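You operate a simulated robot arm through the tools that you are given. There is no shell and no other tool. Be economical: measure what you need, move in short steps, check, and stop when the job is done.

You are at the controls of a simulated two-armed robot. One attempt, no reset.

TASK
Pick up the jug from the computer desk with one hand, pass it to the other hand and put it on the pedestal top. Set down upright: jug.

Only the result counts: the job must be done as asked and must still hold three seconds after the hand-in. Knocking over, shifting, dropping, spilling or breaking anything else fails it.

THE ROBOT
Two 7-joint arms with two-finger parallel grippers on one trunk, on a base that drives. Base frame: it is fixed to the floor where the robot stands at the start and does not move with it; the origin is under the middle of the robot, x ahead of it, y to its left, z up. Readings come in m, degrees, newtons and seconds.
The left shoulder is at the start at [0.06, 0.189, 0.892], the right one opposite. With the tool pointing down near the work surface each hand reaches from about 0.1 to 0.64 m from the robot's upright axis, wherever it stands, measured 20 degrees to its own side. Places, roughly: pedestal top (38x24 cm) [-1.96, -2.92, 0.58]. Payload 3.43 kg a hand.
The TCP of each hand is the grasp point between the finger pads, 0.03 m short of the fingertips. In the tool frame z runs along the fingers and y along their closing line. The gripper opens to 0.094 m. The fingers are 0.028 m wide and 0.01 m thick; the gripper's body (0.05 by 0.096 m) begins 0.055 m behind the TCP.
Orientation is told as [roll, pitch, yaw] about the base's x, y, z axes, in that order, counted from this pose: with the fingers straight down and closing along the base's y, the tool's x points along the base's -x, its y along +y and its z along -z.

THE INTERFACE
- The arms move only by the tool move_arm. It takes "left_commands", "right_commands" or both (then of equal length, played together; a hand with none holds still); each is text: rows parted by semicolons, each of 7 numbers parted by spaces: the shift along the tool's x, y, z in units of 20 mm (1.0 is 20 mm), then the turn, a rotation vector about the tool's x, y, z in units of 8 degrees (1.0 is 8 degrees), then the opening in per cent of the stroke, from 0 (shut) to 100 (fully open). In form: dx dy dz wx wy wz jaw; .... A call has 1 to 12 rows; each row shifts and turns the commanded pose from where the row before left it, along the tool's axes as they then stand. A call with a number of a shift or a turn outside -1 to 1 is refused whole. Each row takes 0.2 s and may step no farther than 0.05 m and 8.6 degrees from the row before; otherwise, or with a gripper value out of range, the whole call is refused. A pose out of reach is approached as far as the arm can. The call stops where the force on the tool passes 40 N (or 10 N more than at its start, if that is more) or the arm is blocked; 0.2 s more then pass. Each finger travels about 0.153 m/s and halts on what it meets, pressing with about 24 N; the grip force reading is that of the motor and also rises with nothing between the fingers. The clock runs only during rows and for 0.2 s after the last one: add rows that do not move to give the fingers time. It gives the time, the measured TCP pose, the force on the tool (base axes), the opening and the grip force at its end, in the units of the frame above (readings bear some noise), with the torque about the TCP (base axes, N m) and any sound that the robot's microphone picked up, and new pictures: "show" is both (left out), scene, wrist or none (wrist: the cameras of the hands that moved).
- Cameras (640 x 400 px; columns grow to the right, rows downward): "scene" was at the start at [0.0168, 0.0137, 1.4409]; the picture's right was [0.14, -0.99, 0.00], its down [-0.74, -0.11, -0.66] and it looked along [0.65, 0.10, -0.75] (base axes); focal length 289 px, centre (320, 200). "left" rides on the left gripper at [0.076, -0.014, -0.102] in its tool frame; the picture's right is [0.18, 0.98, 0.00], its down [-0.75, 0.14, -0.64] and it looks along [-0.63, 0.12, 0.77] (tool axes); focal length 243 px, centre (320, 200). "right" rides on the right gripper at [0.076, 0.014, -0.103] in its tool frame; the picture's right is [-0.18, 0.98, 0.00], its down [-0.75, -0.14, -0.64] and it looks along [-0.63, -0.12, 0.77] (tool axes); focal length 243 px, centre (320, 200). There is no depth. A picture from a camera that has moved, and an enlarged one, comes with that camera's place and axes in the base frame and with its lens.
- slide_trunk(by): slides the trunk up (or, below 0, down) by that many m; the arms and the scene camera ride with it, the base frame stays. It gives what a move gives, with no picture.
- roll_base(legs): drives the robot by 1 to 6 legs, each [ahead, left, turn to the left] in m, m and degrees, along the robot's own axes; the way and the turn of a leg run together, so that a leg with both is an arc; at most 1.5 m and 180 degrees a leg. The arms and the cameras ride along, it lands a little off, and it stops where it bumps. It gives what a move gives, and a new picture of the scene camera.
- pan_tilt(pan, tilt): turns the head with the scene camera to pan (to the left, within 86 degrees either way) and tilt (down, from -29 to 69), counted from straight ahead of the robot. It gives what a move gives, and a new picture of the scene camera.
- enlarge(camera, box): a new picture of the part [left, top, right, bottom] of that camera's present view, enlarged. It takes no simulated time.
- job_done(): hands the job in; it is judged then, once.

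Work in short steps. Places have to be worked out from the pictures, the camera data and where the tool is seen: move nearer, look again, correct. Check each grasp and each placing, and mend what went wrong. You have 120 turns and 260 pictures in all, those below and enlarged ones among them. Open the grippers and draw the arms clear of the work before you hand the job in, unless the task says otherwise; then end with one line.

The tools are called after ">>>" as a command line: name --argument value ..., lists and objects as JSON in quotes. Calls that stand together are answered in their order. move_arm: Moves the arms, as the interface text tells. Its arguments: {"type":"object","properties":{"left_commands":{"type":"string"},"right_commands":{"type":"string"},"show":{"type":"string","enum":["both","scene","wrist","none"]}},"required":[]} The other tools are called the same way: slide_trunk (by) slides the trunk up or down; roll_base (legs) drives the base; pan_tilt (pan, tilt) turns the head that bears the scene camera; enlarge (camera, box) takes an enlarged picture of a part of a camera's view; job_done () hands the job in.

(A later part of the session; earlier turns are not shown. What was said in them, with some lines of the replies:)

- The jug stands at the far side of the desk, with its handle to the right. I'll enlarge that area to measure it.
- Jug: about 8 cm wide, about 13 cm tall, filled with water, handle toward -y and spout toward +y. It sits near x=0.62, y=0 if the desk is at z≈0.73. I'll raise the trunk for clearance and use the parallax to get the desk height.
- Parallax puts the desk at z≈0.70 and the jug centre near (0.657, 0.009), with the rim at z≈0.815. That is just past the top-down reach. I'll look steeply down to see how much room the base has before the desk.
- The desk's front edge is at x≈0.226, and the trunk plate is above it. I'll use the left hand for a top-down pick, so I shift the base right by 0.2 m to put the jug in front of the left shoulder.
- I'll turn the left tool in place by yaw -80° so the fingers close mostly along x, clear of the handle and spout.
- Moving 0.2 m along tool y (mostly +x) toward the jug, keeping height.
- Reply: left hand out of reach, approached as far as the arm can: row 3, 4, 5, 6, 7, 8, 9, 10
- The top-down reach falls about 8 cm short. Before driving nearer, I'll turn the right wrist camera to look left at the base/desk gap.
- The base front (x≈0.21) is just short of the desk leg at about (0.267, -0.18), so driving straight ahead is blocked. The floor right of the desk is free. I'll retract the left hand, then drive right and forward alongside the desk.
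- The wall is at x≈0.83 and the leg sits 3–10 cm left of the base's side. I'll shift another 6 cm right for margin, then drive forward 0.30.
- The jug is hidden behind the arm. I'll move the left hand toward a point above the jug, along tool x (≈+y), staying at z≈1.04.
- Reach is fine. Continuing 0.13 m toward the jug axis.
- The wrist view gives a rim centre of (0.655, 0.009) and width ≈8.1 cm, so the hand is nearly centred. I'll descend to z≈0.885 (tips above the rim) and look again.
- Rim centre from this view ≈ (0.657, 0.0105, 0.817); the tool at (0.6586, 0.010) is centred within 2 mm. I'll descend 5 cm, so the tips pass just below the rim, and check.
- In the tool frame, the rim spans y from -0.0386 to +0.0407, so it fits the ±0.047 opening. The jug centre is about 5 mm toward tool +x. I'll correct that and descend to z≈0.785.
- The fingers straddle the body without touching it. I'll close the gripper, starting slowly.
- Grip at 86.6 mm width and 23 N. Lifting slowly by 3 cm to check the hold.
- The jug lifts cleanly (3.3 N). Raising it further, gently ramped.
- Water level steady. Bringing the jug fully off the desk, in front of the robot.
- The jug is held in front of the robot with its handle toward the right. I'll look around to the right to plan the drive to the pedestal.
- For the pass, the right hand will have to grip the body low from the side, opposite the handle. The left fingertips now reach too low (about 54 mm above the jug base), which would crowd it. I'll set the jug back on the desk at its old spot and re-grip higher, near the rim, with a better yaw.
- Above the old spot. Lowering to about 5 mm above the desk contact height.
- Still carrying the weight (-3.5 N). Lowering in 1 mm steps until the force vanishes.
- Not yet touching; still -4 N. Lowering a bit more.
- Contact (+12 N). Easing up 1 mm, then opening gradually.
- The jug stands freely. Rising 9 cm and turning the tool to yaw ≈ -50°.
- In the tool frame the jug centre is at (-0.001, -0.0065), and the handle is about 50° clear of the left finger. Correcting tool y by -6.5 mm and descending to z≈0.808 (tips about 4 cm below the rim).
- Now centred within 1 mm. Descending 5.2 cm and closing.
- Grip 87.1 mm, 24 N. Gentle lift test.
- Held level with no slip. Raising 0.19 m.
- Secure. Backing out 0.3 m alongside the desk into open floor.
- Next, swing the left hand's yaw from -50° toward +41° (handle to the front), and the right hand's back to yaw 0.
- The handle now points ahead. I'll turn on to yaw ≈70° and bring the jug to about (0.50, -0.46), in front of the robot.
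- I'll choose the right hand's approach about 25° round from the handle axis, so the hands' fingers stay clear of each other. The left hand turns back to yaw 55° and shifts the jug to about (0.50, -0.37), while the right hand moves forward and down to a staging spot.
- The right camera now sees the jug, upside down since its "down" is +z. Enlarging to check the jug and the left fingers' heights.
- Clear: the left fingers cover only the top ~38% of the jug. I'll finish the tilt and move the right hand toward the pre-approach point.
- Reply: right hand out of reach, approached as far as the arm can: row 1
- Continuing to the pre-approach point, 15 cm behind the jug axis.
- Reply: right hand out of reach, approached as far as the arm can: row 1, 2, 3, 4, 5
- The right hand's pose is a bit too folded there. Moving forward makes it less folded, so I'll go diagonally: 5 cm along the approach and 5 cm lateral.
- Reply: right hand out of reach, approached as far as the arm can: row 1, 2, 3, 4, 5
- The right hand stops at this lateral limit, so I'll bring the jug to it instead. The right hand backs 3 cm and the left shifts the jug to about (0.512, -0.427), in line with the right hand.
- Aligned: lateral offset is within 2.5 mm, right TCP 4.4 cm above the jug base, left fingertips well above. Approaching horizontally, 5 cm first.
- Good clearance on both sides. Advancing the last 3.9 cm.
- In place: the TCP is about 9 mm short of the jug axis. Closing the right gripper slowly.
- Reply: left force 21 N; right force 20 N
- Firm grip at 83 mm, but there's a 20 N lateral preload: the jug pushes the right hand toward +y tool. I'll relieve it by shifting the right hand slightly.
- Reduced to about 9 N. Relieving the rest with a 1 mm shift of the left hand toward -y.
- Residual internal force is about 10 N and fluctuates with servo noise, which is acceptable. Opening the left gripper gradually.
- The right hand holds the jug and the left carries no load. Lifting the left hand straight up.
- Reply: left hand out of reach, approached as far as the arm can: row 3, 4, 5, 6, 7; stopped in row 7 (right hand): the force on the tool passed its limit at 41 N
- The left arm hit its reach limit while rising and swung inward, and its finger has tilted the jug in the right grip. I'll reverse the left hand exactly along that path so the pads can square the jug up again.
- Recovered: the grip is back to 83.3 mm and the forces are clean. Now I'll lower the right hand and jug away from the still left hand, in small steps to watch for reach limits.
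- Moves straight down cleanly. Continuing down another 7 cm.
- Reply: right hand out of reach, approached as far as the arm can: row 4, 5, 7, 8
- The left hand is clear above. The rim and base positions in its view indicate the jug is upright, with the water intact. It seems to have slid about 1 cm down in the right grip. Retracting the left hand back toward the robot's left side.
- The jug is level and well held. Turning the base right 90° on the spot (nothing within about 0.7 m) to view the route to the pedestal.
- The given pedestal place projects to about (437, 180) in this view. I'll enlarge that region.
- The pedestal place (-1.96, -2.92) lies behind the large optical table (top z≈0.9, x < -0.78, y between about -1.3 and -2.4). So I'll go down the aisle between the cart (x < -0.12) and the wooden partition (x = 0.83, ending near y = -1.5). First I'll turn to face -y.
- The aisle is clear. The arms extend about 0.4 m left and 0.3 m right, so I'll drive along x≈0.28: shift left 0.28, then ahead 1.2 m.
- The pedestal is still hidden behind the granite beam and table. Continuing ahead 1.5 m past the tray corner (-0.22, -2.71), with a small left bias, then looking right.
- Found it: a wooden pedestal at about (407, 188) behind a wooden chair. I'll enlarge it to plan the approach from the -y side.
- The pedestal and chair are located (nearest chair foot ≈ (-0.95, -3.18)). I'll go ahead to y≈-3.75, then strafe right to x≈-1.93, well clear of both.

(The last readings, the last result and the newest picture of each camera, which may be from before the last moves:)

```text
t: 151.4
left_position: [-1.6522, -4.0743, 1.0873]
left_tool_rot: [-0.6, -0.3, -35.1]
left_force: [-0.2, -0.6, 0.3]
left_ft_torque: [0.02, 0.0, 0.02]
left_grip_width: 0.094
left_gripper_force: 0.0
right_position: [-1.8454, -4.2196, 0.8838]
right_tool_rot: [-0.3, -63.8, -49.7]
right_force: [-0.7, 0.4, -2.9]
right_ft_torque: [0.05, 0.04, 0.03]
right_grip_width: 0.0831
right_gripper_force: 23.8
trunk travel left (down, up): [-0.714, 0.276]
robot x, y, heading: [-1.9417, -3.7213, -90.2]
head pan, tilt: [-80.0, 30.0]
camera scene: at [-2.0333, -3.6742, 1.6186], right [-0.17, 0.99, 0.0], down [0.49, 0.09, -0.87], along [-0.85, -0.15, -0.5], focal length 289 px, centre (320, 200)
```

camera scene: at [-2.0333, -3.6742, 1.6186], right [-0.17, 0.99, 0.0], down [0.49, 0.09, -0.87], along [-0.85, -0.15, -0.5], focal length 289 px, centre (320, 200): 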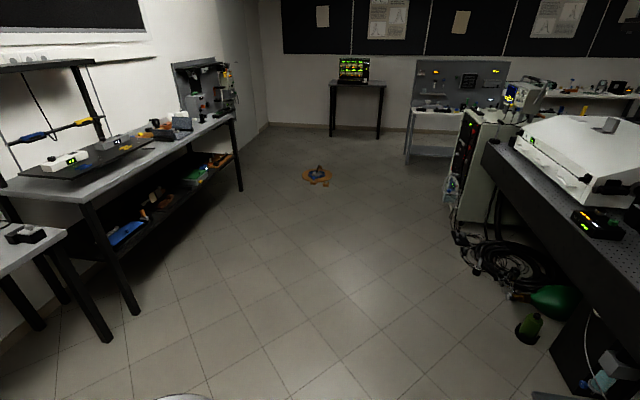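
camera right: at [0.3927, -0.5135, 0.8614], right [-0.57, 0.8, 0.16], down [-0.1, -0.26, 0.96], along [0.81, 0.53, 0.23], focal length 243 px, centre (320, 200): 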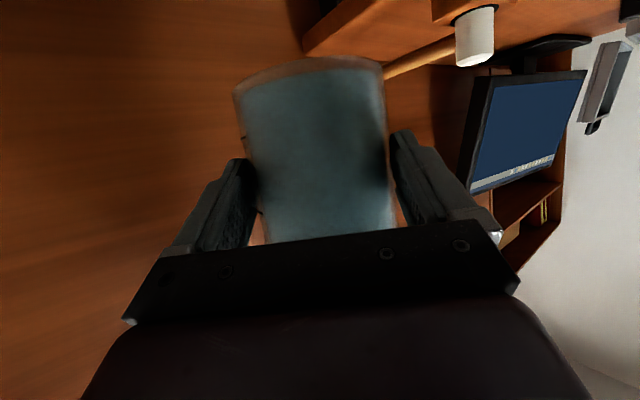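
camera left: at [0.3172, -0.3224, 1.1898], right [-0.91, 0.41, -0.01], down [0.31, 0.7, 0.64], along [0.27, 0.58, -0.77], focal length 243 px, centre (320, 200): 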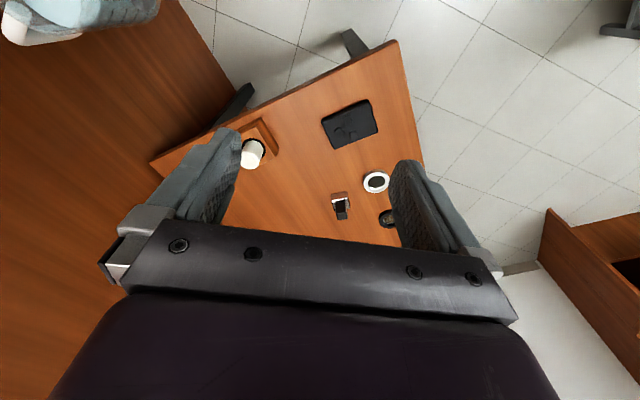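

In position. Turning 180° to the right, in two halves, to face the pedestal, then looking at it.

>>> roll_base --legs '[[0, 0, -90], [0, 0, -89.8]]'

>>> pan_tilt --pan 0 --tilt 45

```text
t: 159.4
left_position: [-2.2387, -3.3702, 1.086]
left_tool_rot: [-0.5, -0.2, 145.8]
left_force: [-0.9, 0.1, -0.7]
left_ft_torque: [-0.02, 0.04, 0.04]
left_grip_width: 0.094
left_gripper_force: 0.1
right_position: [-2.0492, -3.2227, 0.885]
right_tool_rot: [-0.3, -63.8, 131.1]
right_force: [-0.3, -0.3, -3.4]
right_ft_torque: [-0.07, -0.06, 0.02]
right_grip_width: 0.0827
right_gripper_force: 24.7
trunk travel left (down, up): [-0.714, 0.276]
robot x, y, heading: [-1.9452, -3.7179, 90.5]
head pan, tilt: [-80.0, 30.0]
camera scene: at [-1.8551, -3.7611, 1.6187], right [0.18, -0.98, 0.0], down [-0.49, -0.09, -0.87], along [0.85, 0.16, -0.5], focal length 289 px, centre (320, 200)
```

scene: 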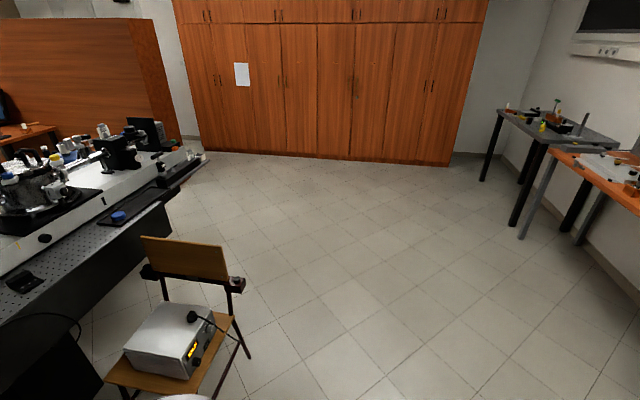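

```text
t: 161.0
left_position: [-2.2391, -3.3713, 1.0859]
left_tool_rot: [-0.5, -0.2, 145.7]
left_force: [0.0, 0.8, -0.1]
left_ft_torque: [-0.03, -0.03, -0.01]
left_grip_width: 0.0939
left_gripper_force: 0.2
right_position: [-2.0497, -3.2221, 0.8849]
right_tool_rot: [-0.3, -63.7, 131.0]
right_force: [0.4, 1.2, -3.7]
right_ft_torque: [-0.04, -0.06, -0.01]
right_grip_width: 0.0833
right_gripper_force: 24.4
trunk travel left (down, up): [-0.714, 0.276]
robot x, y, heading: [-1.9445, -3.7186, 90.4]
head pan, tilt: [0.0, 45.0]
camera scene: at [-1.9448, -3.6964, 1.596], right [1.0, 0.01, 0.0], down [0.01, -0.71, -0.71], along [-0.01, 0.71, -0.71], focal length 289 px, centre (320, 200)
```

scene: 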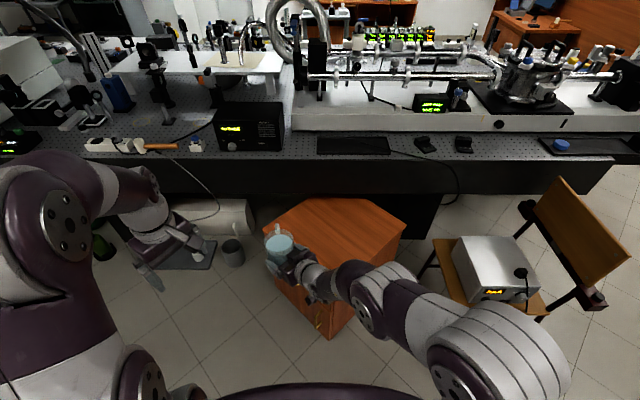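

The pedestal top is visible beneath the jug. Enlarging it to see its shape and whether anything is on it.

>>> enlarge --camera "scene" --box '[230, 170, 430, 350]'

>>> enlarge --camera "right" --box '[0, 0, 640, 400]'

>>> enlarge --camera "left" --box '[0, 0, 640, 400]'

```text
2.22 times, centred on (330, 260) of scene
camera zoom: at [-1.9448, -3.6964, 1.596], right [1.0, 0.01, 0.0], down [0.01, -0.71, -0.71], along [-0.01, 0.71, -0.71], focal length 643 px, centre (298, 67)
```

zoom: 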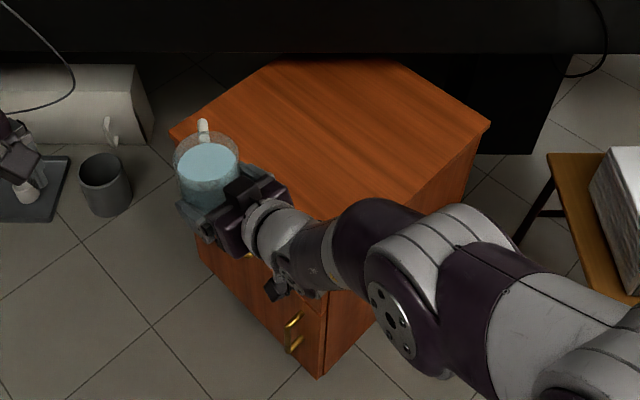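

```text
1.00 times, centred on (320, 200) of right (not enlarged: the box is as wide or as high as the picture)
camera zoom: at [-1.9781, -3.3279, 0.8612], right [-0.8, -0.58, 0.16], down [0.26, -0.09, 0.96], along [-0.54, 0.81, 0.23], focal length 243 px, centre (320, 200)
```

zoom: 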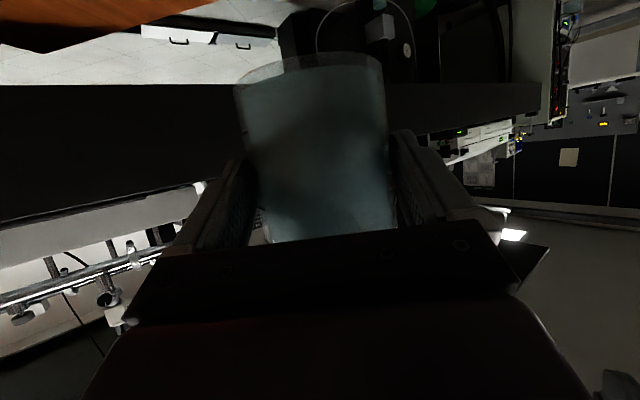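

```text
1.00 times, centred on (320, 200) of left (not enlarged: the box is as wide or as high as the picture)
camera zoom: at [-2.1687, -3.4036, 1.1897], right [-0.4, -0.92, -0.01], down [-0.7, 0.3, 0.64], along [-0.59, 0.27, -0.77], focal length 243 px, centre (320, 200)
```

zoom: 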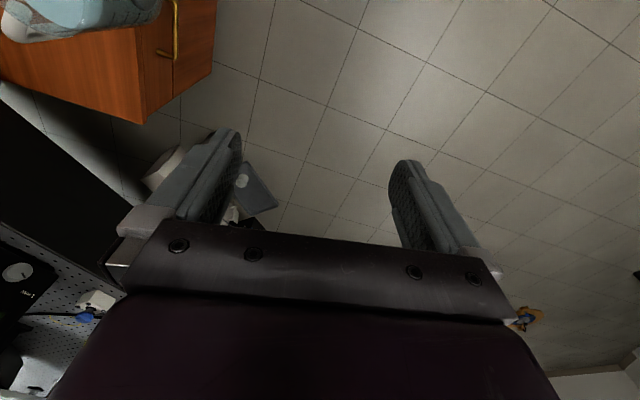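

The pedestal is a cabinet turned about 45° with an empty top; its far part lies under the table overhang. Assuming z=0.58, the left corner is ≈(-2.21, -2.87) and the right ≈(-1.56, -2.84). I'll lower the trunk 0.15 m (the jug is still clear in front) to get parallax on the top height.

>>> slide_trunk --by -0.15

>>> enlarge --camera "scene" --box '[230, 150, 430, 350]'

```text
t: 162.7
left_position: [-2.2386, -3.3712, 0.9375]
left_tool_rot: [-0.5, -0.2, 145.7]
left_force: [-0.8, -0.1, 0.4]
left_ft_torque: [0.01, -0.03, 0.03]
left_grip_width: 0.094
left_gripper_force: 0.0
right_position: [-2.0499, -3.2229, 0.7356]
right_tool_rot: [-0.3, -63.7, 131.1]
right_force: [-0.6, -0.5, -3.8]
right_ft_torque: [-0.08, -0.07, -0.02]
right_grip_width: 0.0832
right_gripper_force: 23.8
trunk travel left (down, up): [-0.564, 0.426]
robot x, y, heading: [-1.9481, -3.7201, 90.5]
head pan, tilt: [0.0, 45.0]
```

```text
2.00 times, centred on (330, 250) of scene
camera zoom: at [-1.9448, -3.6966, 1.4461], right [1.0, 0.01, 0.0], down [0.01, -0.71, -0.71], along [-0.01, 0.71, -0.71], focal length 578 px, centre (300, 100)
```

zoom: 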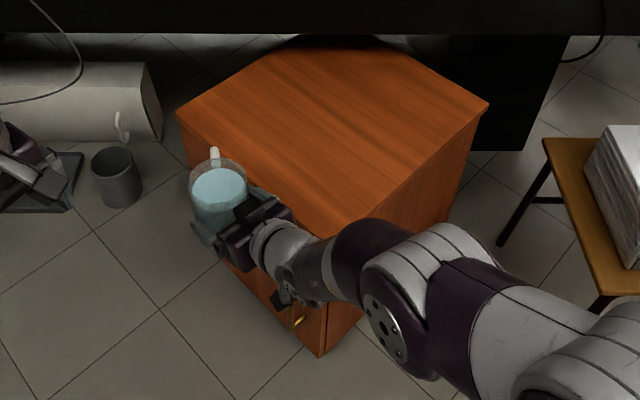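

Parallax gives a top at z≈0.60±0.03, with corners L(-2.21, -2.89), R(-1.57, -2.86), N(-1.91, -3.18). I'll place the jug at about (-1.895, -3.03), so the hand's under-slung camera hangs off the near edge. Raising the trunk 5 cm for clearance, then moving the base by (+0.17 x, +0.18 y).

>>> slide_trunk --by 0.05

>>> roll_base --legs '[[0, -0.17, 0], [0.18, 0, 0]]'

>>> enlarge --camera "scene" --box '[180, 150, 460, 390]'

```text
t: 163.6
left_position: [-2.2388, -3.3706, 0.9854]
left_tool_rot: [-0.5, -0.2, 145.7]
left_force: [-0.5, -1.1, 0.6]
left_ft_torque: [-0.02, -0.01, 0.0]
left_grip_width: 0.0939
left_gripper_force: 0.1
right_position: [-2.0504, -3.2235, 0.784]
right_tool_rot: [-0.2, -63.7, 131.1]
right_force: [-0.3, 0.7, -3.7]
right_ft_torque: [-0.1, -0.08, -0.03]
right_grip_width: 0.0827
right_gripper_force: 24.7
trunk travel left (down, up): [-0.614, 0.376]
robot x, y, heading: [-1.9447, -3.72, 90.4]
head pan, tilt: [0.0, 45.0]
```

```text
t: 166.2
left_position: [-2.0726, -3.1883, 0.9866]
left_tool_rot: [-0.5, -0.2, 145.7]
left_force: [0.3, 0.6, 0.3]
left_ft_torque: [-0.01, 0.01, 0.02]
left_grip_width: 0.0941
left_gripper_force: 0.0
right_position: [-1.8845, -3.0407, 0.7839]
right_tool_rot: [-0.2, -63.8, 131.3]
right_force: [-0.3, -0.7, -3.3]
right_ft_torque: [-0.11, -0.05, 0.04]
right_grip_width: 0.0829
right_gripper_force: 24.4
trunk travel left (down, up): [-0.614, 0.376]
robot x, y, heading: [-1.7749, -3.5397, 90.9]
head pan, tilt: [0.0, 45.0]
camera scene: at [-1.7783, -3.5125, 1.496], right [1.0, 0.01, 0.0], down [0.01, -0.71, -0.71], along [-0.01, 0.71, -0.71], focal length 289 px, centre (320, 200)
```

scene: 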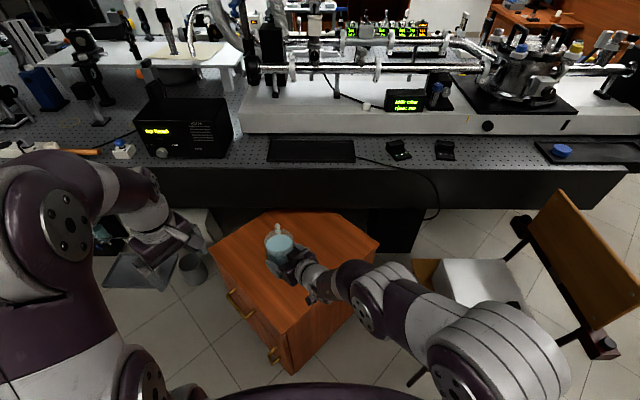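

```text
1.67 times, centred on (320, 270) of scene
camera zoom: at [-1.7783, -3.5125, 1.496], right [1.0, 0.01, 0.0], down [0.01, -0.71, -0.71], along [-0.01, 0.71, -0.71], focal length 482 px, centre (320, 83)
```

zoom: 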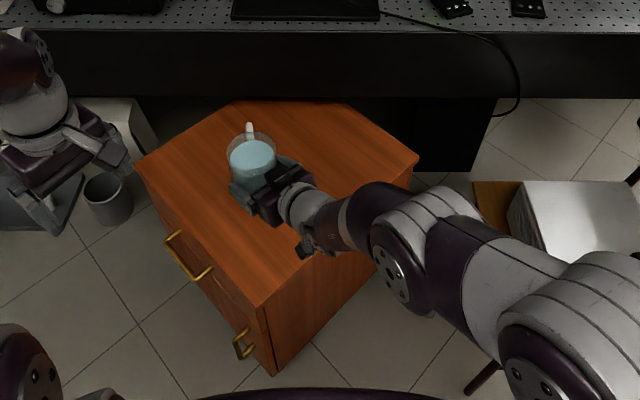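

Corner N is now visible and confirmed at (-1.887, -3.18). The jug is about 10 cm inside both near edges. I'll nudge the base 2 cm so the hand camera clears the right-hand edge, then lower the trunk 8 cm and look.

>>> roll_base --legs '[[-0.014, -0.016, 0]]'

>>> slide_trunk --by -0.08

>>> enlarge --camera "scene" --box '[200, 180, 400, 380]'

>>> enlarge --camera "right" --box '[0, 0, 640, 400]'

>>> enlarge --camera "left" --box '[0, 0, 640, 400]'

```text
t: 167.0
left_position: [-2.0569, -3.2044, 0.9871]
left_tool_rot: [-0.4, -0.2, 145.8]
left_force: [0.8, 0.4, -0.2]
left_ft_torque: [0.03, 0.0, -0.02]
left_grip_width: 0.0938
left_gripper_force: 0.0
right_position: [-1.8691, -3.0545, 0.7845]
right_tool_rot: [-0.3, -63.8, 131.3]
right_force: [0.5, -0.1, -2.6]
right_ft_torque: [-0.07, -0.04, 0.0]
right_grip_width: 0.0826
right_gripper_force: 24.3
trunk travel left (down, up): [-0.614, 0.376]
robot x, y, heading: [-1.7613, -3.5534, 90.4]
head pan, tilt: [0.0, 45.0]
camera scene: at [-1.7622, -3.5281, 1.496], right [1.0, 0.01, 0.0], down [0.01, -0.71, -0.71], along [-0.01, 0.71, -0.71], focal length 289 px, centre (320, 200)
```

scene: 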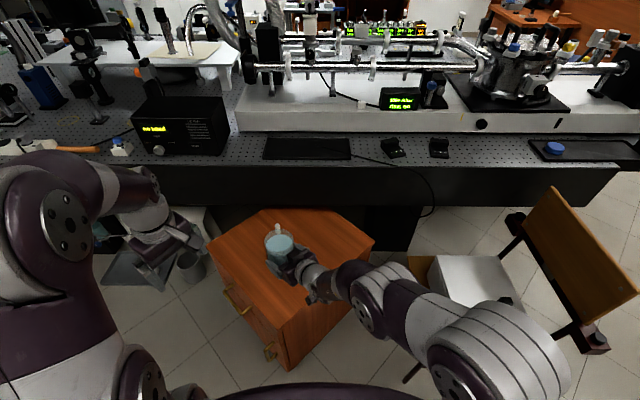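

```text
t: 168.2
left_position: [-2.0574, -3.2029, 0.9065]
left_tool_rot: [-0.5, -0.2, 145.7]
left_force: [0.1, 0.4, 0.9]
left_ft_torque: [0.02, 0.02, -0.02]
left_grip_width: 0.094
left_gripper_force: 0.1
right_position: [-1.8687, -3.0544, 0.7053]
right_tool_rot: [-0.3, -63.8, 131.3]
right_force: [-0.2, -0.3, -4.8]
right_ft_torque: [-0.04, -0.02, 0.0]
right_grip_width: 0.0828
right_gripper_force: 24.0
trunk travel left (down, up): [-0.534, 0.456]
robot x, y, heading: [-1.7605, -3.5538, 91.0]
head pan, tilt: [0.0, 45.0]
```

```text
2.00 times, centred on (300, 280) of scene
camera zoom: at [-1.7623, -3.5279, 1.4161], right [1.0, 0.01, 0.0], down [0.01, -0.71, -0.71], along [-0.01, 0.71, -0.71], focal length 578 px, centre (360, 40)
```

zoom: 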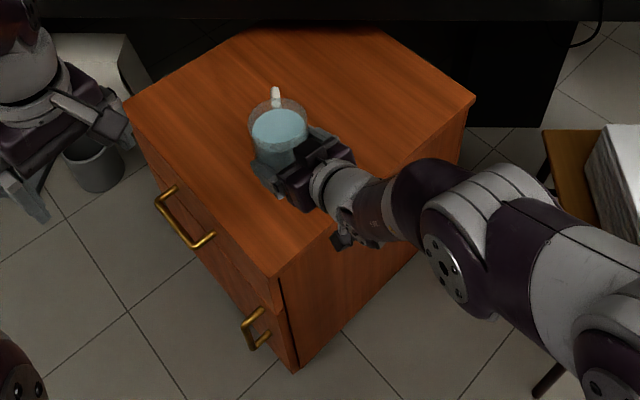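

```text
1.00 times, centred on (320, 200) of right (not enlarged: the box is as wide or as high as the picture)
camera zoom: at [-1.7965, -3.1595, 0.6812], right [-0.8, -0.58, 0.16], down [0.26, -0.09, 0.96], along [-0.55, 0.81, 0.23], focal length 243 px, centre (320, 200)
```

zoom: 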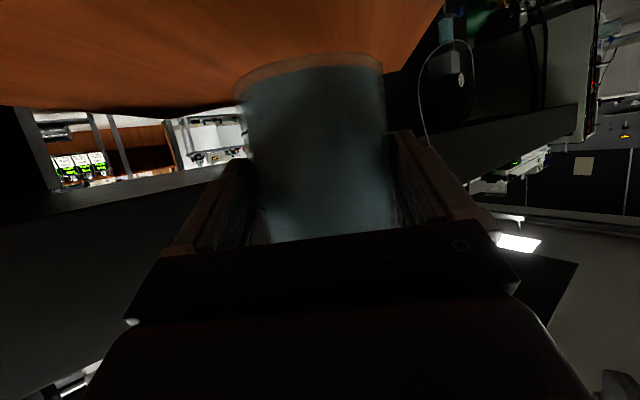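

```text
1.00 times, centred on (320, 200) of left (not enlarged: the box is as wide or as high as the picture)
camera zoom: at [-1.987, -3.2357, 1.0098], right [-0.4, -0.92, -0.01], down [-0.7, 0.3, 0.64], along [-0.59, 0.26, -0.77], focal length 243 px, centre (320, 200)
```

zoom: 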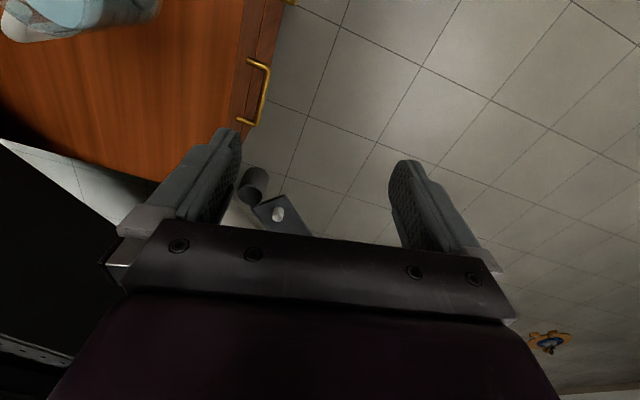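

Well placed over the top. Lowering the trunk 3 cm, then watching the force.

>>> slide_trunk --by -0.03

>>> enlarge --camera "right" --box '[0, 0, 640, 400]'

>>> enlarge --camera "scene" --box '[240, 190, 360, 310]'

```text
t: 168.9
left_position: [-2.0573, -3.2033, 0.8768]
left_tool_rot: [-0.5, -0.2, 145.8]
left_force: [0.7, 0.0, -0.6]
left_ft_torque: [-0.01, 0.03, 0.0]
left_grip_width: 0.094
left_gripper_force: 0.1
right_position: [-1.8681, -3.0555, 0.6751]
right_tool_rot: [-0.3, -63.7, 131.2]
right_force: [0.7, -0.8, -2.7]
right_ft_torque: [-0.08, -0.07, -0.04]
right_grip_width: 0.0828
right_gripper_force: 23.6
trunk travel left (down, up): [-0.504, 0.486]
robot x, y, heading: [-1.7631, -3.5526, 90.7]
head pan, tilt: [0.0, 45.0]
```

```text
1.00 times, centred on (320, 200) of right (not enlarged: the box is as wide or as high as the picture)
camera zoom: at [-1.7964, -3.1596, 0.6512], right [-0.8, -0.58, 0.16], down [0.26, -0.09, 0.96], along [-0.55, 0.81, 0.23], focal length 243 px, centre (320, 200)
```

zoom: 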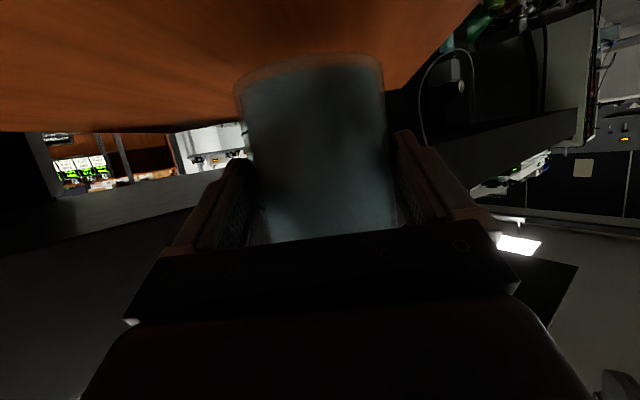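

```text
3.33 times, centred on (300, 250) of scene
camera zoom: at [-1.7622, -3.5281, 1.386], right [1.0, 0.01, 0.0], down [0.01, -0.71, -0.71], along [-0.01, 0.71, -0.71], focal length 964 px, centre (387, 33)
```

zoom: 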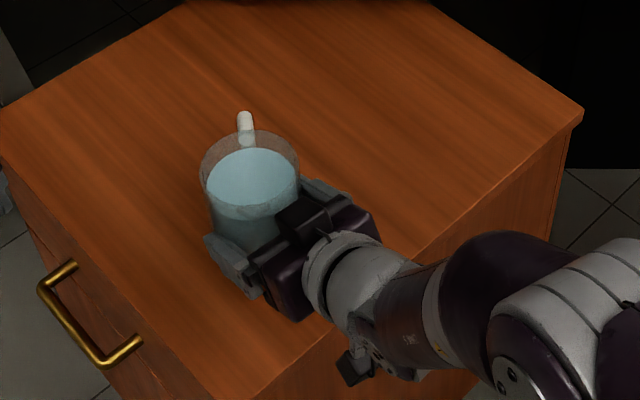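

The wrist view puts the top at z≈0.60, so about 2 cm to go. Lowering 1 cm.

>>> slide_trunk --by -0.01

>>> slide_trunk --by -0.004

>>> enlarge --camera "right" --box '[160, 0, 480, 200]'

```text
t: 169.5
left_position: [-2.0572, -3.2042, 0.866]
left_tool_rot: [-0.4, -0.2, 145.8]
left_force: [-0.2, -0.5, -0.7]
left_ft_torque: [-0.01, -0.01, -0.01]
left_grip_width: 0.0939
left_gripper_force: 0.1
right_position: [-1.8693, -3.0541, 0.6642]
right_tool_rot: [-0.4, -63.9, 131.3]
right_force: [-0.5, -0.6, -4.2]
right_ft_torque: [-0.09, -0.01, 0.0]
right_grip_width: 0.0827
right_gripper_force: 24.0
trunk travel left (down, up): [-0.494, 0.496]
robot x, y, heading: [-1.7613, -3.5526, 90.7]
head pan, tilt: [0.0, 45.0]
```

```text
t: 170.0
left_position: [-2.057, -3.2037, 0.8628]
left_tool_rot: [-0.4, -0.2, 145.7]
left_force: [-0.7, -0.7, 0.3]
left_ft_torque: [-0.02, -0.01, -0.01]
left_grip_width: 0.0942
left_gripper_force: 0.2
right_position: [-1.8674, -3.0542, 0.6598]
right_tool_rot: [-0.3, -63.7, 131.3]
right_force: [1.0, 0.3, -3.4]
right_ft_torque: [-0.07, -0.07, 0.02]
right_grip_width: 0.0828
right_gripper_force: 24.0
trunk travel left (down, up): [-0.49, 0.5]
robot x, y, heading: [-1.7613, -3.549, 90.6]
head pan, tilt: [0.0, 45.0]
```

```text
2.00 times, centred on (320, 100) of right
camera zoom: at [-1.7964, -3.1596, 0.6371], right [-0.8, -0.58, 0.16], down [0.26, -0.09, 0.96], along [-0.55, 0.81, 0.23], focal length 485 px, centre (320, 400)
```

zoom: 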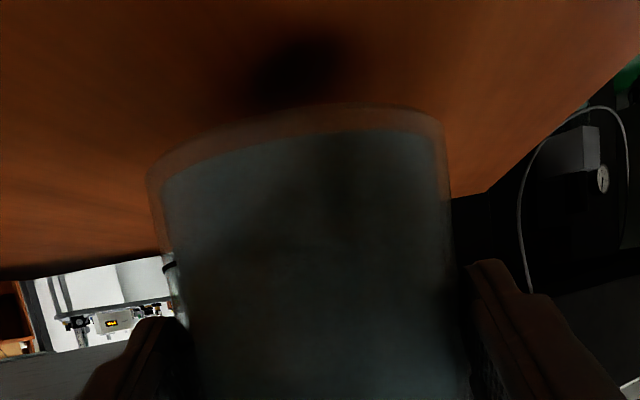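

The contact shadow is still separate from the base. Lowering in 3–4 mm steps while checking the force.

>>> slide_trunk --by -0.004

>>> slide_trunk --by -0.003

>>> enlarge --camera "right" --box '[160, 0, 480, 200]'

```text
t: 170.6
left_position: [-2.0584, -3.203, 0.8586]
left_tool_rot: [-0.6, -0.2, 145.7]
left_force: [-0.9, 0.0, 0.0]
left_ft_torque: [-0.01, -0.02, -0.02]
left_grip_width: 0.0939
left_gripper_force: 0.0
right_position: [-1.8682, -3.0556, 0.6572]
right_tool_rot: [-0.3, -63.8, 131.3]
right_force: [0.3, 0.1, -3.7]
right_ft_torque: [-0.08, -0.06, 0.0]
right_grip_width: 0.0826
right_gripper_force: 24.5
trunk travel left (down, up): [-0.486, 0.504]
robot x, y, heading: [-1.7634, -3.5529, 90.6]
head pan, tilt: [0.0, 45.0]
```

```text
t: 171.1
left_position: [-2.0579, -3.2027, 0.8556]
left_tool_rot: [-0.6, -0.2, 145.8]
left_force: [0.2, -0.2, 0.8]
left_ft_torque: [0.03, 0.01, -0.03]
left_grip_width: 0.094
left_gripper_force: 0.0
right_position: [-1.8694, -3.0548, 0.6542]
right_tool_rot: [-0.2, -63.8, 131.3]
right_force: [-0.3, 0.3, -4.3]
right_ft_torque: [-0.06, -0.05, -0.01]
right_grip_width: 0.0826
right_gripper_force: 24.2
trunk travel left (down, up): [-0.483, 0.507]
robot x, y, heading: [-1.7615, -3.5506, 90.5]
head pan, tilt: [0.0, 45.0]
```

```text
2.00 times, centred on (320, 100) of right
camera zoom: at [-1.7964, -3.1596, 0.6301], right [-0.8, -0.58, 0.16], down [0.26, -0.09, 0.96], along [-0.55, 0.81, 0.23], focal length 485 px, centre (320, 400)
```

zoom: 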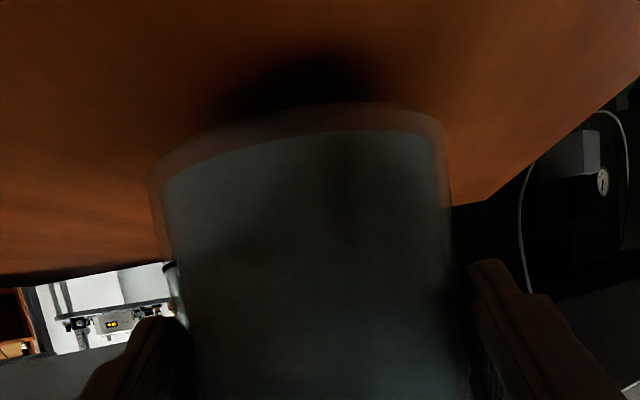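

>>> slide_trunk --by -0.004

>>> slide_trunk --by -0.003

>>> slide_trunk --by -0.002

>>> enlarge --camera "right" --box '[160, 0, 480, 200]'

```text
t: 171.6
left_position: [-2.0576, -3.2039, 0.851]
left_tool_rot: [-0.5, -0.1, 145.8]
left_force: [-0.6, -0.1, -0.3]
left_ft_torque: [0.02, -0.01, 0.0]
left_grip_width: 0.094
left_gripper_force: 0.0
right_position: [-1.8686, -3.055, 0.6496]
right_tool_rot: [-0.3, -63.7, 131.3]
right_force: [0.1, -0.8, -4.4]
right_ft_torque: [-0.05, -0.09, 0.02]
right_grip_width: 0.0831
right_gripper_force: 23.7
trunk travel left (down, up): [-0.479, 0.511]
robot x, y, heading: [-1.7606, -3.5554, 90.5]
head pan, tilt: [0.0, 45.0]
```

```text
t: 172.1
left_position: [-2.0576, -3.2031, 0.8485]
left_tool_rot: [-0.5, -0.2, 145.8]
left_force: [-0.3, -0.1, -0.2]
left_ft_torque: [0.0, -0.02, -0.01]
left_grip_width: 0.0938
left_gripper_force: 0.1
right_position: [-1.868, -3.0543, 0.6458]
right_tool_rot: [-0.3, -63.8, 131.3]
right_force: [1.1, 0.8, -3.8]
right_ft_torque: [-0.06, -0.09, -0.01]
right_grip_width: 0.0826
right_gripper_force: 24.2
trunk travel left (down, up): [-0.476, 0.514]
robot x, y, heading: [-1.7621, -3.552, 90.4]
head pan, tilt: [0.0, 45.0]
```

```text
t: 172.7
left_position: [-2.0566, -3.2028, 0.847]
left_tool_rot: [-0.4, -0.2, 145.9]
left_force: [0.5, 0.2, -0.5]
left_ft_torque: [0.03, 0.01, -0.01]
left_grip_width: 0.094
left_gripper_force: 0.0
right_position: [-1.8673, -3.0553, 0.6437]
right_tool_rot: [-0.4, -63.8, 131.3]
right_force: [-0.3, 0.0, -3.1]
right_ft_torque: [-0.06, -0.07, 0.0]
right_grip_width: 0.0827
right_gripper_force: 23.6
trunk travel left (down, up): [-0.474, 0.516]
robot x, y, heading: [-1.7609, -3.5499, 90.6]
head pan, tilt: [0.0, 45.0]
```

```text
2.00 times, centred on (320, 100) of right
camera zoom: at [-1.7964, -3.1596, 0.6211], right [-0.8, -0.58, 0.16], down [0.26, -0.09, 0.96], along [-0.55, 0.81, 0.23], focal length 485 px, centre (320, 400)
```

zoom: 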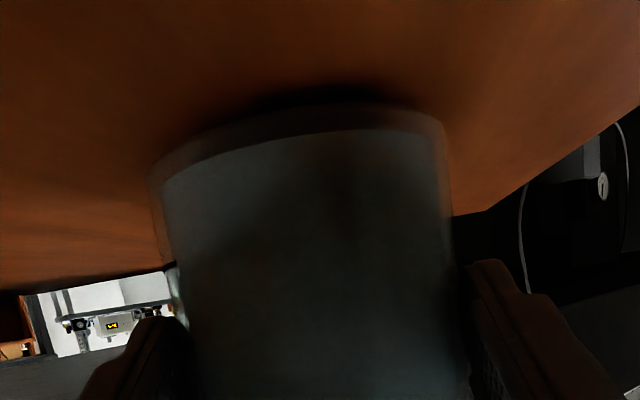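

Nearly touching; the shadow is now right under the base edge. Continuing with 2 mm steps.

>>> slide_trunk --by -0.002

>>> slide_trunk --by -0.002

>>> slide_trunk --by -0.002

>>> enlarge --camera "right" --box '[160, 0, 480, 200]'

```text
t: 173.2
left_position: [-2.0576, -3.2036, 0.8435]
left_tool_rot: [-0.5, -0.2, 145.7]
left_force: [0.5, -0.7, 1.2]
left_ft_torque: [-0.01, 0.02, 0.0]
left_grip_width: 0.0939
left_gripper_force: 0.0
right_position: [-1.8694, -3.0549, 0.6428]
right_tool_rot: [-0.3, -63.8, 131.3]
right_force: [0.3, -0.3, -3.6]
right_ft_torque: [-0.08, -0.08, 0.0]
right_grip_width: 0.0825
right_gripper_force: 24.6
trunk travel left (down, up): [-0.472, 0.518]
robot x, y, heading: [-1.7626, -3.5534, 90.6]
head pan, tilt: [0.0, 45.0]
```

```text
t: 173.7
left_position: [-2.0576, -3.2036, 0.8432]
left_tool_rot: [-0.5, -0.1, 145.8]
left_force: [0.5, -0.2, -0.2]
left_ft_torque: [-0.01, 0.01, 0.02]
left_grip_width: 0.0942
left_gripper_force: 0.1
right_position: [-1.8687, -3.0554, 0.6409]
right_tool_rot: [-0.3, -63.9, 131.2]
right_force: [0.2, 0.1, -3.7]
right_ft_torque: [-0.1, -0.05, 0.01]
right_grip_width: 0.0828
right_gripper_force: 23.8
trunk travel left (down, up): [-0.47, 0.52]
robot x, y, heading: [-1.7608, -3.5543, 90.8]
head pan, tilt: [0.0, 45.0]
```

```text
t: 174.2
left_position: [-2.0571, -3.2037, 0.8412]
left_tool_rot: [-0.5, -0.2, 145.8]
left_force: [-0.7, 1.4, -0.6]
left_ft_torque: [-0.02, -0.01, 0.01]
left_grip_width: 0.094
left_gripper_force: 0.0
right_position: [-1.8693, -3.0547, 0.6387]
right_tool_rot: [-0.3, -63.7, 131.3]
right_force: [0.3, 0.4, -0.6]
right_ft_torque: [-0.11, -0.13, 0.01]
right_grip_width: 0.0829
right_gripper_force: 24.0
trunk travel left (down, up): [-0.468, 0.522]
robot x, y, heading: [-1.7626, -3.5494, 90.7]
head pan, tilt: [0.0, 45.0]
```

```text
2.00 times, centred on (320, 100) of right
camera zoom: at [-1.7966, -3.1594, 0.6155], right [-0.8, -0.58, 0.16], down [0.26, -0.09, 0.96], along [-0.55, 0.81, 0.23], focal length 485 px, centre (320, 400)
```

zoom: 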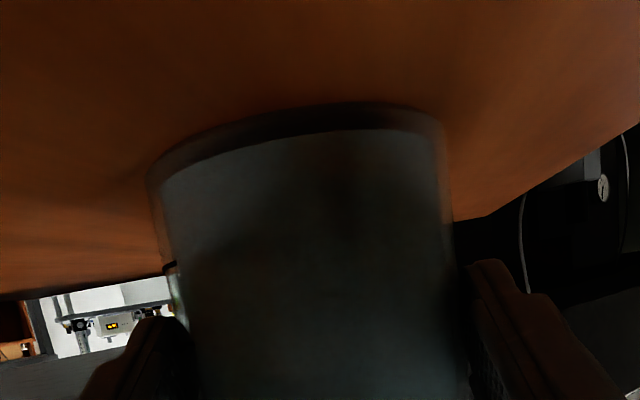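

Contact: the load fell to -0.6 N. One more 1 mm to settle the base before releasing.

>>> slide_trunk --by -0.001

```text
t: 174.7
left_position: [-2.0565, -3.204, 0.8409]
left_tool_rot: [-0.7, -0.2, 145.9]
left_force: [-0.8, 0.6, 0.7]
left_ft_torque: [-0.02, 0.0, -0.01]
left_grip_width: 0.094
left_gripper_force: 0.1
right_position: [-1.8686, -3.0533, 0.6395]
right_tool_rot: [-0.3, -64.1, 131.4]
right_force: [2.0, -0.7, 6.3]
right_ft_torque: [-0.2, -0.26, 0.01]
right_grip_width: 0.083
right_gripper_force: 23.7
trunk travel left (down, up): [-0.467, 0.523]
robot x, y, heading: [-1.7627, -3.5541, 90.7]
head pan, tilt: [0.0, 45.0]
```

The jug is pressed onto the top with 6 N. Opening the right gripper gradually.

>>> move_arm --right_commands "0 0 0 0 0 0 84;0 0 0 0 0 0 88;0 0 0 0 0 0 92;0 0 0 0 0 0 96;0 0 0 0 0 0 100;0 0 0 0 0 0 100" --show "wrist"

>>> enlarge --camera "scene" --box '[240, 190, 360, 310]'

```text
t: 176.1
left_position: [-2.0574, -3.2033, 0.8408]
left_tool_rot: [-0.5, -0.2, 145.7]
left_force: [-0.3, -0.3, 0.1]
left_ft_torque: [0.0, -0.03, 0.0]
left_grip_width: 0.0939
left_gripper_force: 0.1
right_position: [-1.8684, -3.0545, 0.6367]
right_tool_rot: [-0.3, -63.8, 131.4]
right_force: [-0.7, -0.1, -1.0]
right_ft_torque: [-0.01, 0.02, 0.03]
right_grip_width: 0.0942
right_gripper_force: 0.0
trunk travel left (down, up): [-0.467, 0.523]
robot x, y, heading: [-1.7597, -3.5536, 90.9]
head pan, tilt: [0.0, 45.0]
camera right: at [-1.7964, -3.1597, 0.6143], right [-0.8, -0.58, 0.16], down [0.26, -0.09, 0.96], along [-0.55, 0.81, 0.23], focal length 243 px, centre (320, 200)
```

right: 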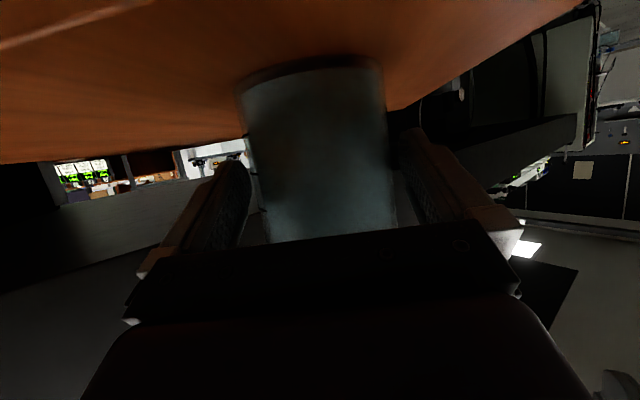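

```text
3.33 times, centred on (300, 250) of scene
camera zoom: at [-1.7622, -3.5282, 1.349], right [1.0, 0.01, 0.0], down [0.01, -0.71, -0.71], along [-0.01, 0.71, -0.71], focal length 964 px, centre (387, 33)
```

zoom: 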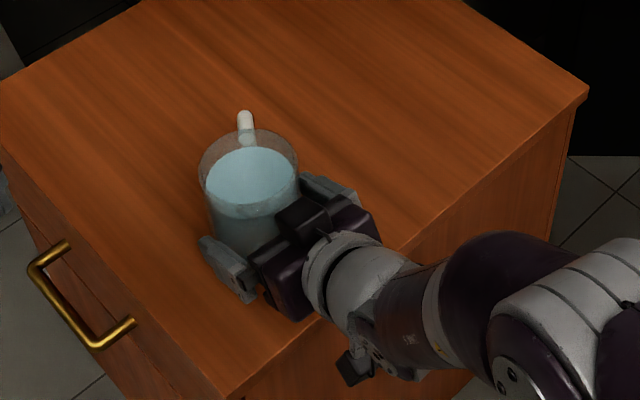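

The jug stands freely with clearance on both sides. I'll withdraw the hand along its own axis using the base, a straight diagonal back-out, 5 cm first.

>>> roll_base --legs '[[-0.038, -0.0325, 0]]'

>>> enlarge --camera "right" --box '[160, 0, 480, 250]'

```text
t: 177.1
left_position: [-2.0243, -3.2414, 0.8404]
left_tool_rot: [-0.5, -0.3, 145.7]
left_force: [-0.1, -0.5, 1.1]
left_ft_torque: [0.04, 0.04, 0.02]
left_grip_width: 0.0938
left_gripper_force: 0.0
right_position: [-1.8364, -3.0923, 0.6388]
right_tool_rot: [-0.2, -63.9, 131.3]
right_force: [-0.4, 0.0, -0.2]
right_ft_torque: [-0.05, 0.01, -0.02]
right_grip_width: 0.0938
right_gripper_force: 0.1
trunk travel left (down, up): [-0.467, 0.523]
robot x, y, heading: [-1.7287, -3.5886, 90.7]
head pan, tilt: [0.0, 45.0]
camera scene: at [-1.7277, -3.5661, 1.3491], right [1.0, 0.01, 0.0], down [0.01, -0.71, -0.71], along [-0.01, 0.71, -0.71], focal length 289 px, centre (320, 200)
```

scene: 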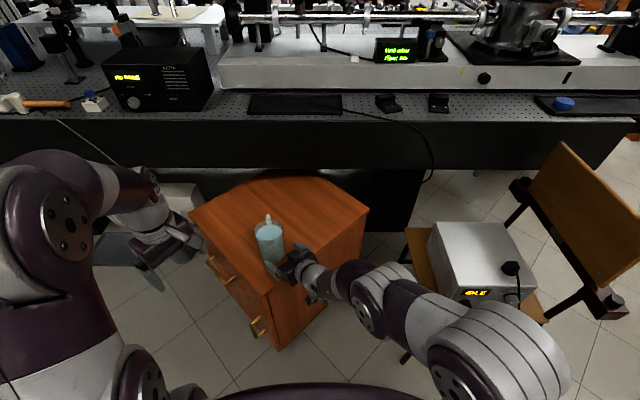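

```text
1.60 times, centred on (320, 125) of right
camera zoom: at [-1.7627, -3.1966, 0.6148], right [-0.8, -0.58, 0.16], down [0.27, -0.09, 0.96], along [-0.55, 0.81, 0.23], focal length 388 px, centre (320, 320)
```

zoom: 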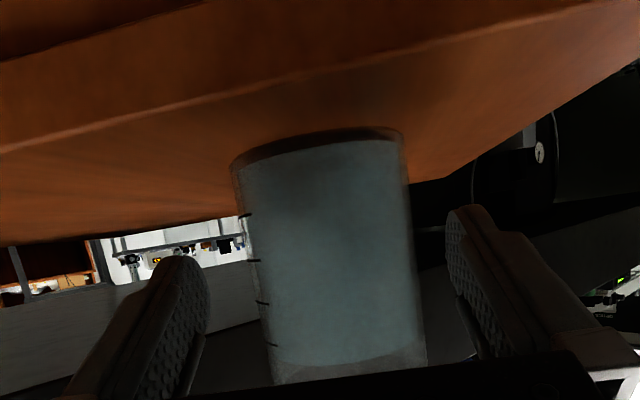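

The fingers slid off cleanly and the jug stands upright. Backing out another 25 cm straight, and checking.

>>> roll_base --legs '[[-0.076, -0.065, 0], [-0.25, 0, 0]]'

>>> enlarge --camera "scene" --box '[180, 100, 340, 220]'

```text
t: 179.6
left_position: [-1.9559, -3.5674, 0.8396]
left_tool_rot: [-0.6, -0.3, 146.1]
left_force: [-0.1, 0.6, 0.6]
left_ft_torque: [0.03, 0.03, -0.04]
left_grip_width: 0.0941
left_gripper_force: 0.1
right_position: [-1.7684, -3.4185, 0.638]
right_tool_rot: [-0.4, -63.8, 131.7]
right_force: [-0.1, 0.2, 0.4]
right_ft_torque: [0.03, 0.04, 0.02]
right_grip_width: 0.0938
right_gripper_force: 0.1
trunk travel left (down, up): [-0.467, 0.523]
robot x, y, heading: [-1.6591, -3.912, 90.9]
head pan, tilt: [0.0, 45.0]
camera scene: at [-1.6594, -3.8915, 1.3491], right [1.0, 0.02, 0.0], down [0.01, -0.71, -0.71], along [-0.01, 0.71, -0.71], focal length 289 px, centre (320, 200)
```

scene: 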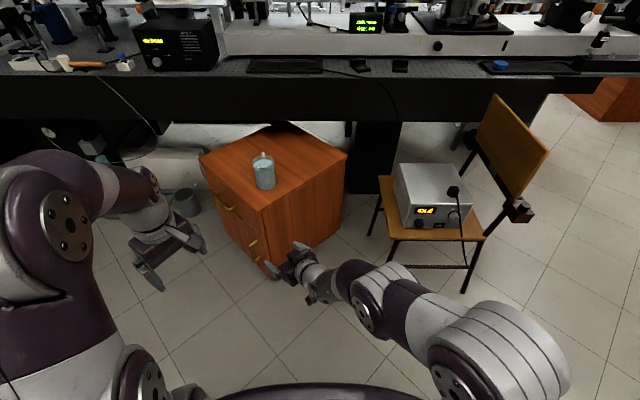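

```text
3.33 times, centred on (260, 160) of scene
camera zoom: at [-1.6594, -3.8915, 1.3491], right [1.0, 0.02, 0.0], down [0.01, -0.71, -0.71], along [-0.01, 0.71, -0.71], focal length 964 px, centre (520, 333)
```

zoom: 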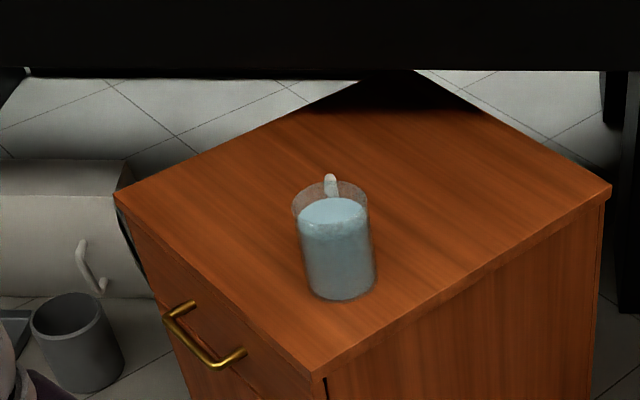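

The right hand put the jug on the pedestal top after taking it from the left hand. It stands upright with its water in, both grippers are open, and the arms are well clear. Handing in.

>>> job_done

```text
The job is handed in.
```

The left hand picked the jug up from the computer desk and passed it to the right hand, which set it upright on the pedestal top; the job is handed in. During the pass the left finger briefly tilted the jug about 13°. It straightened again, and I saw no spill.
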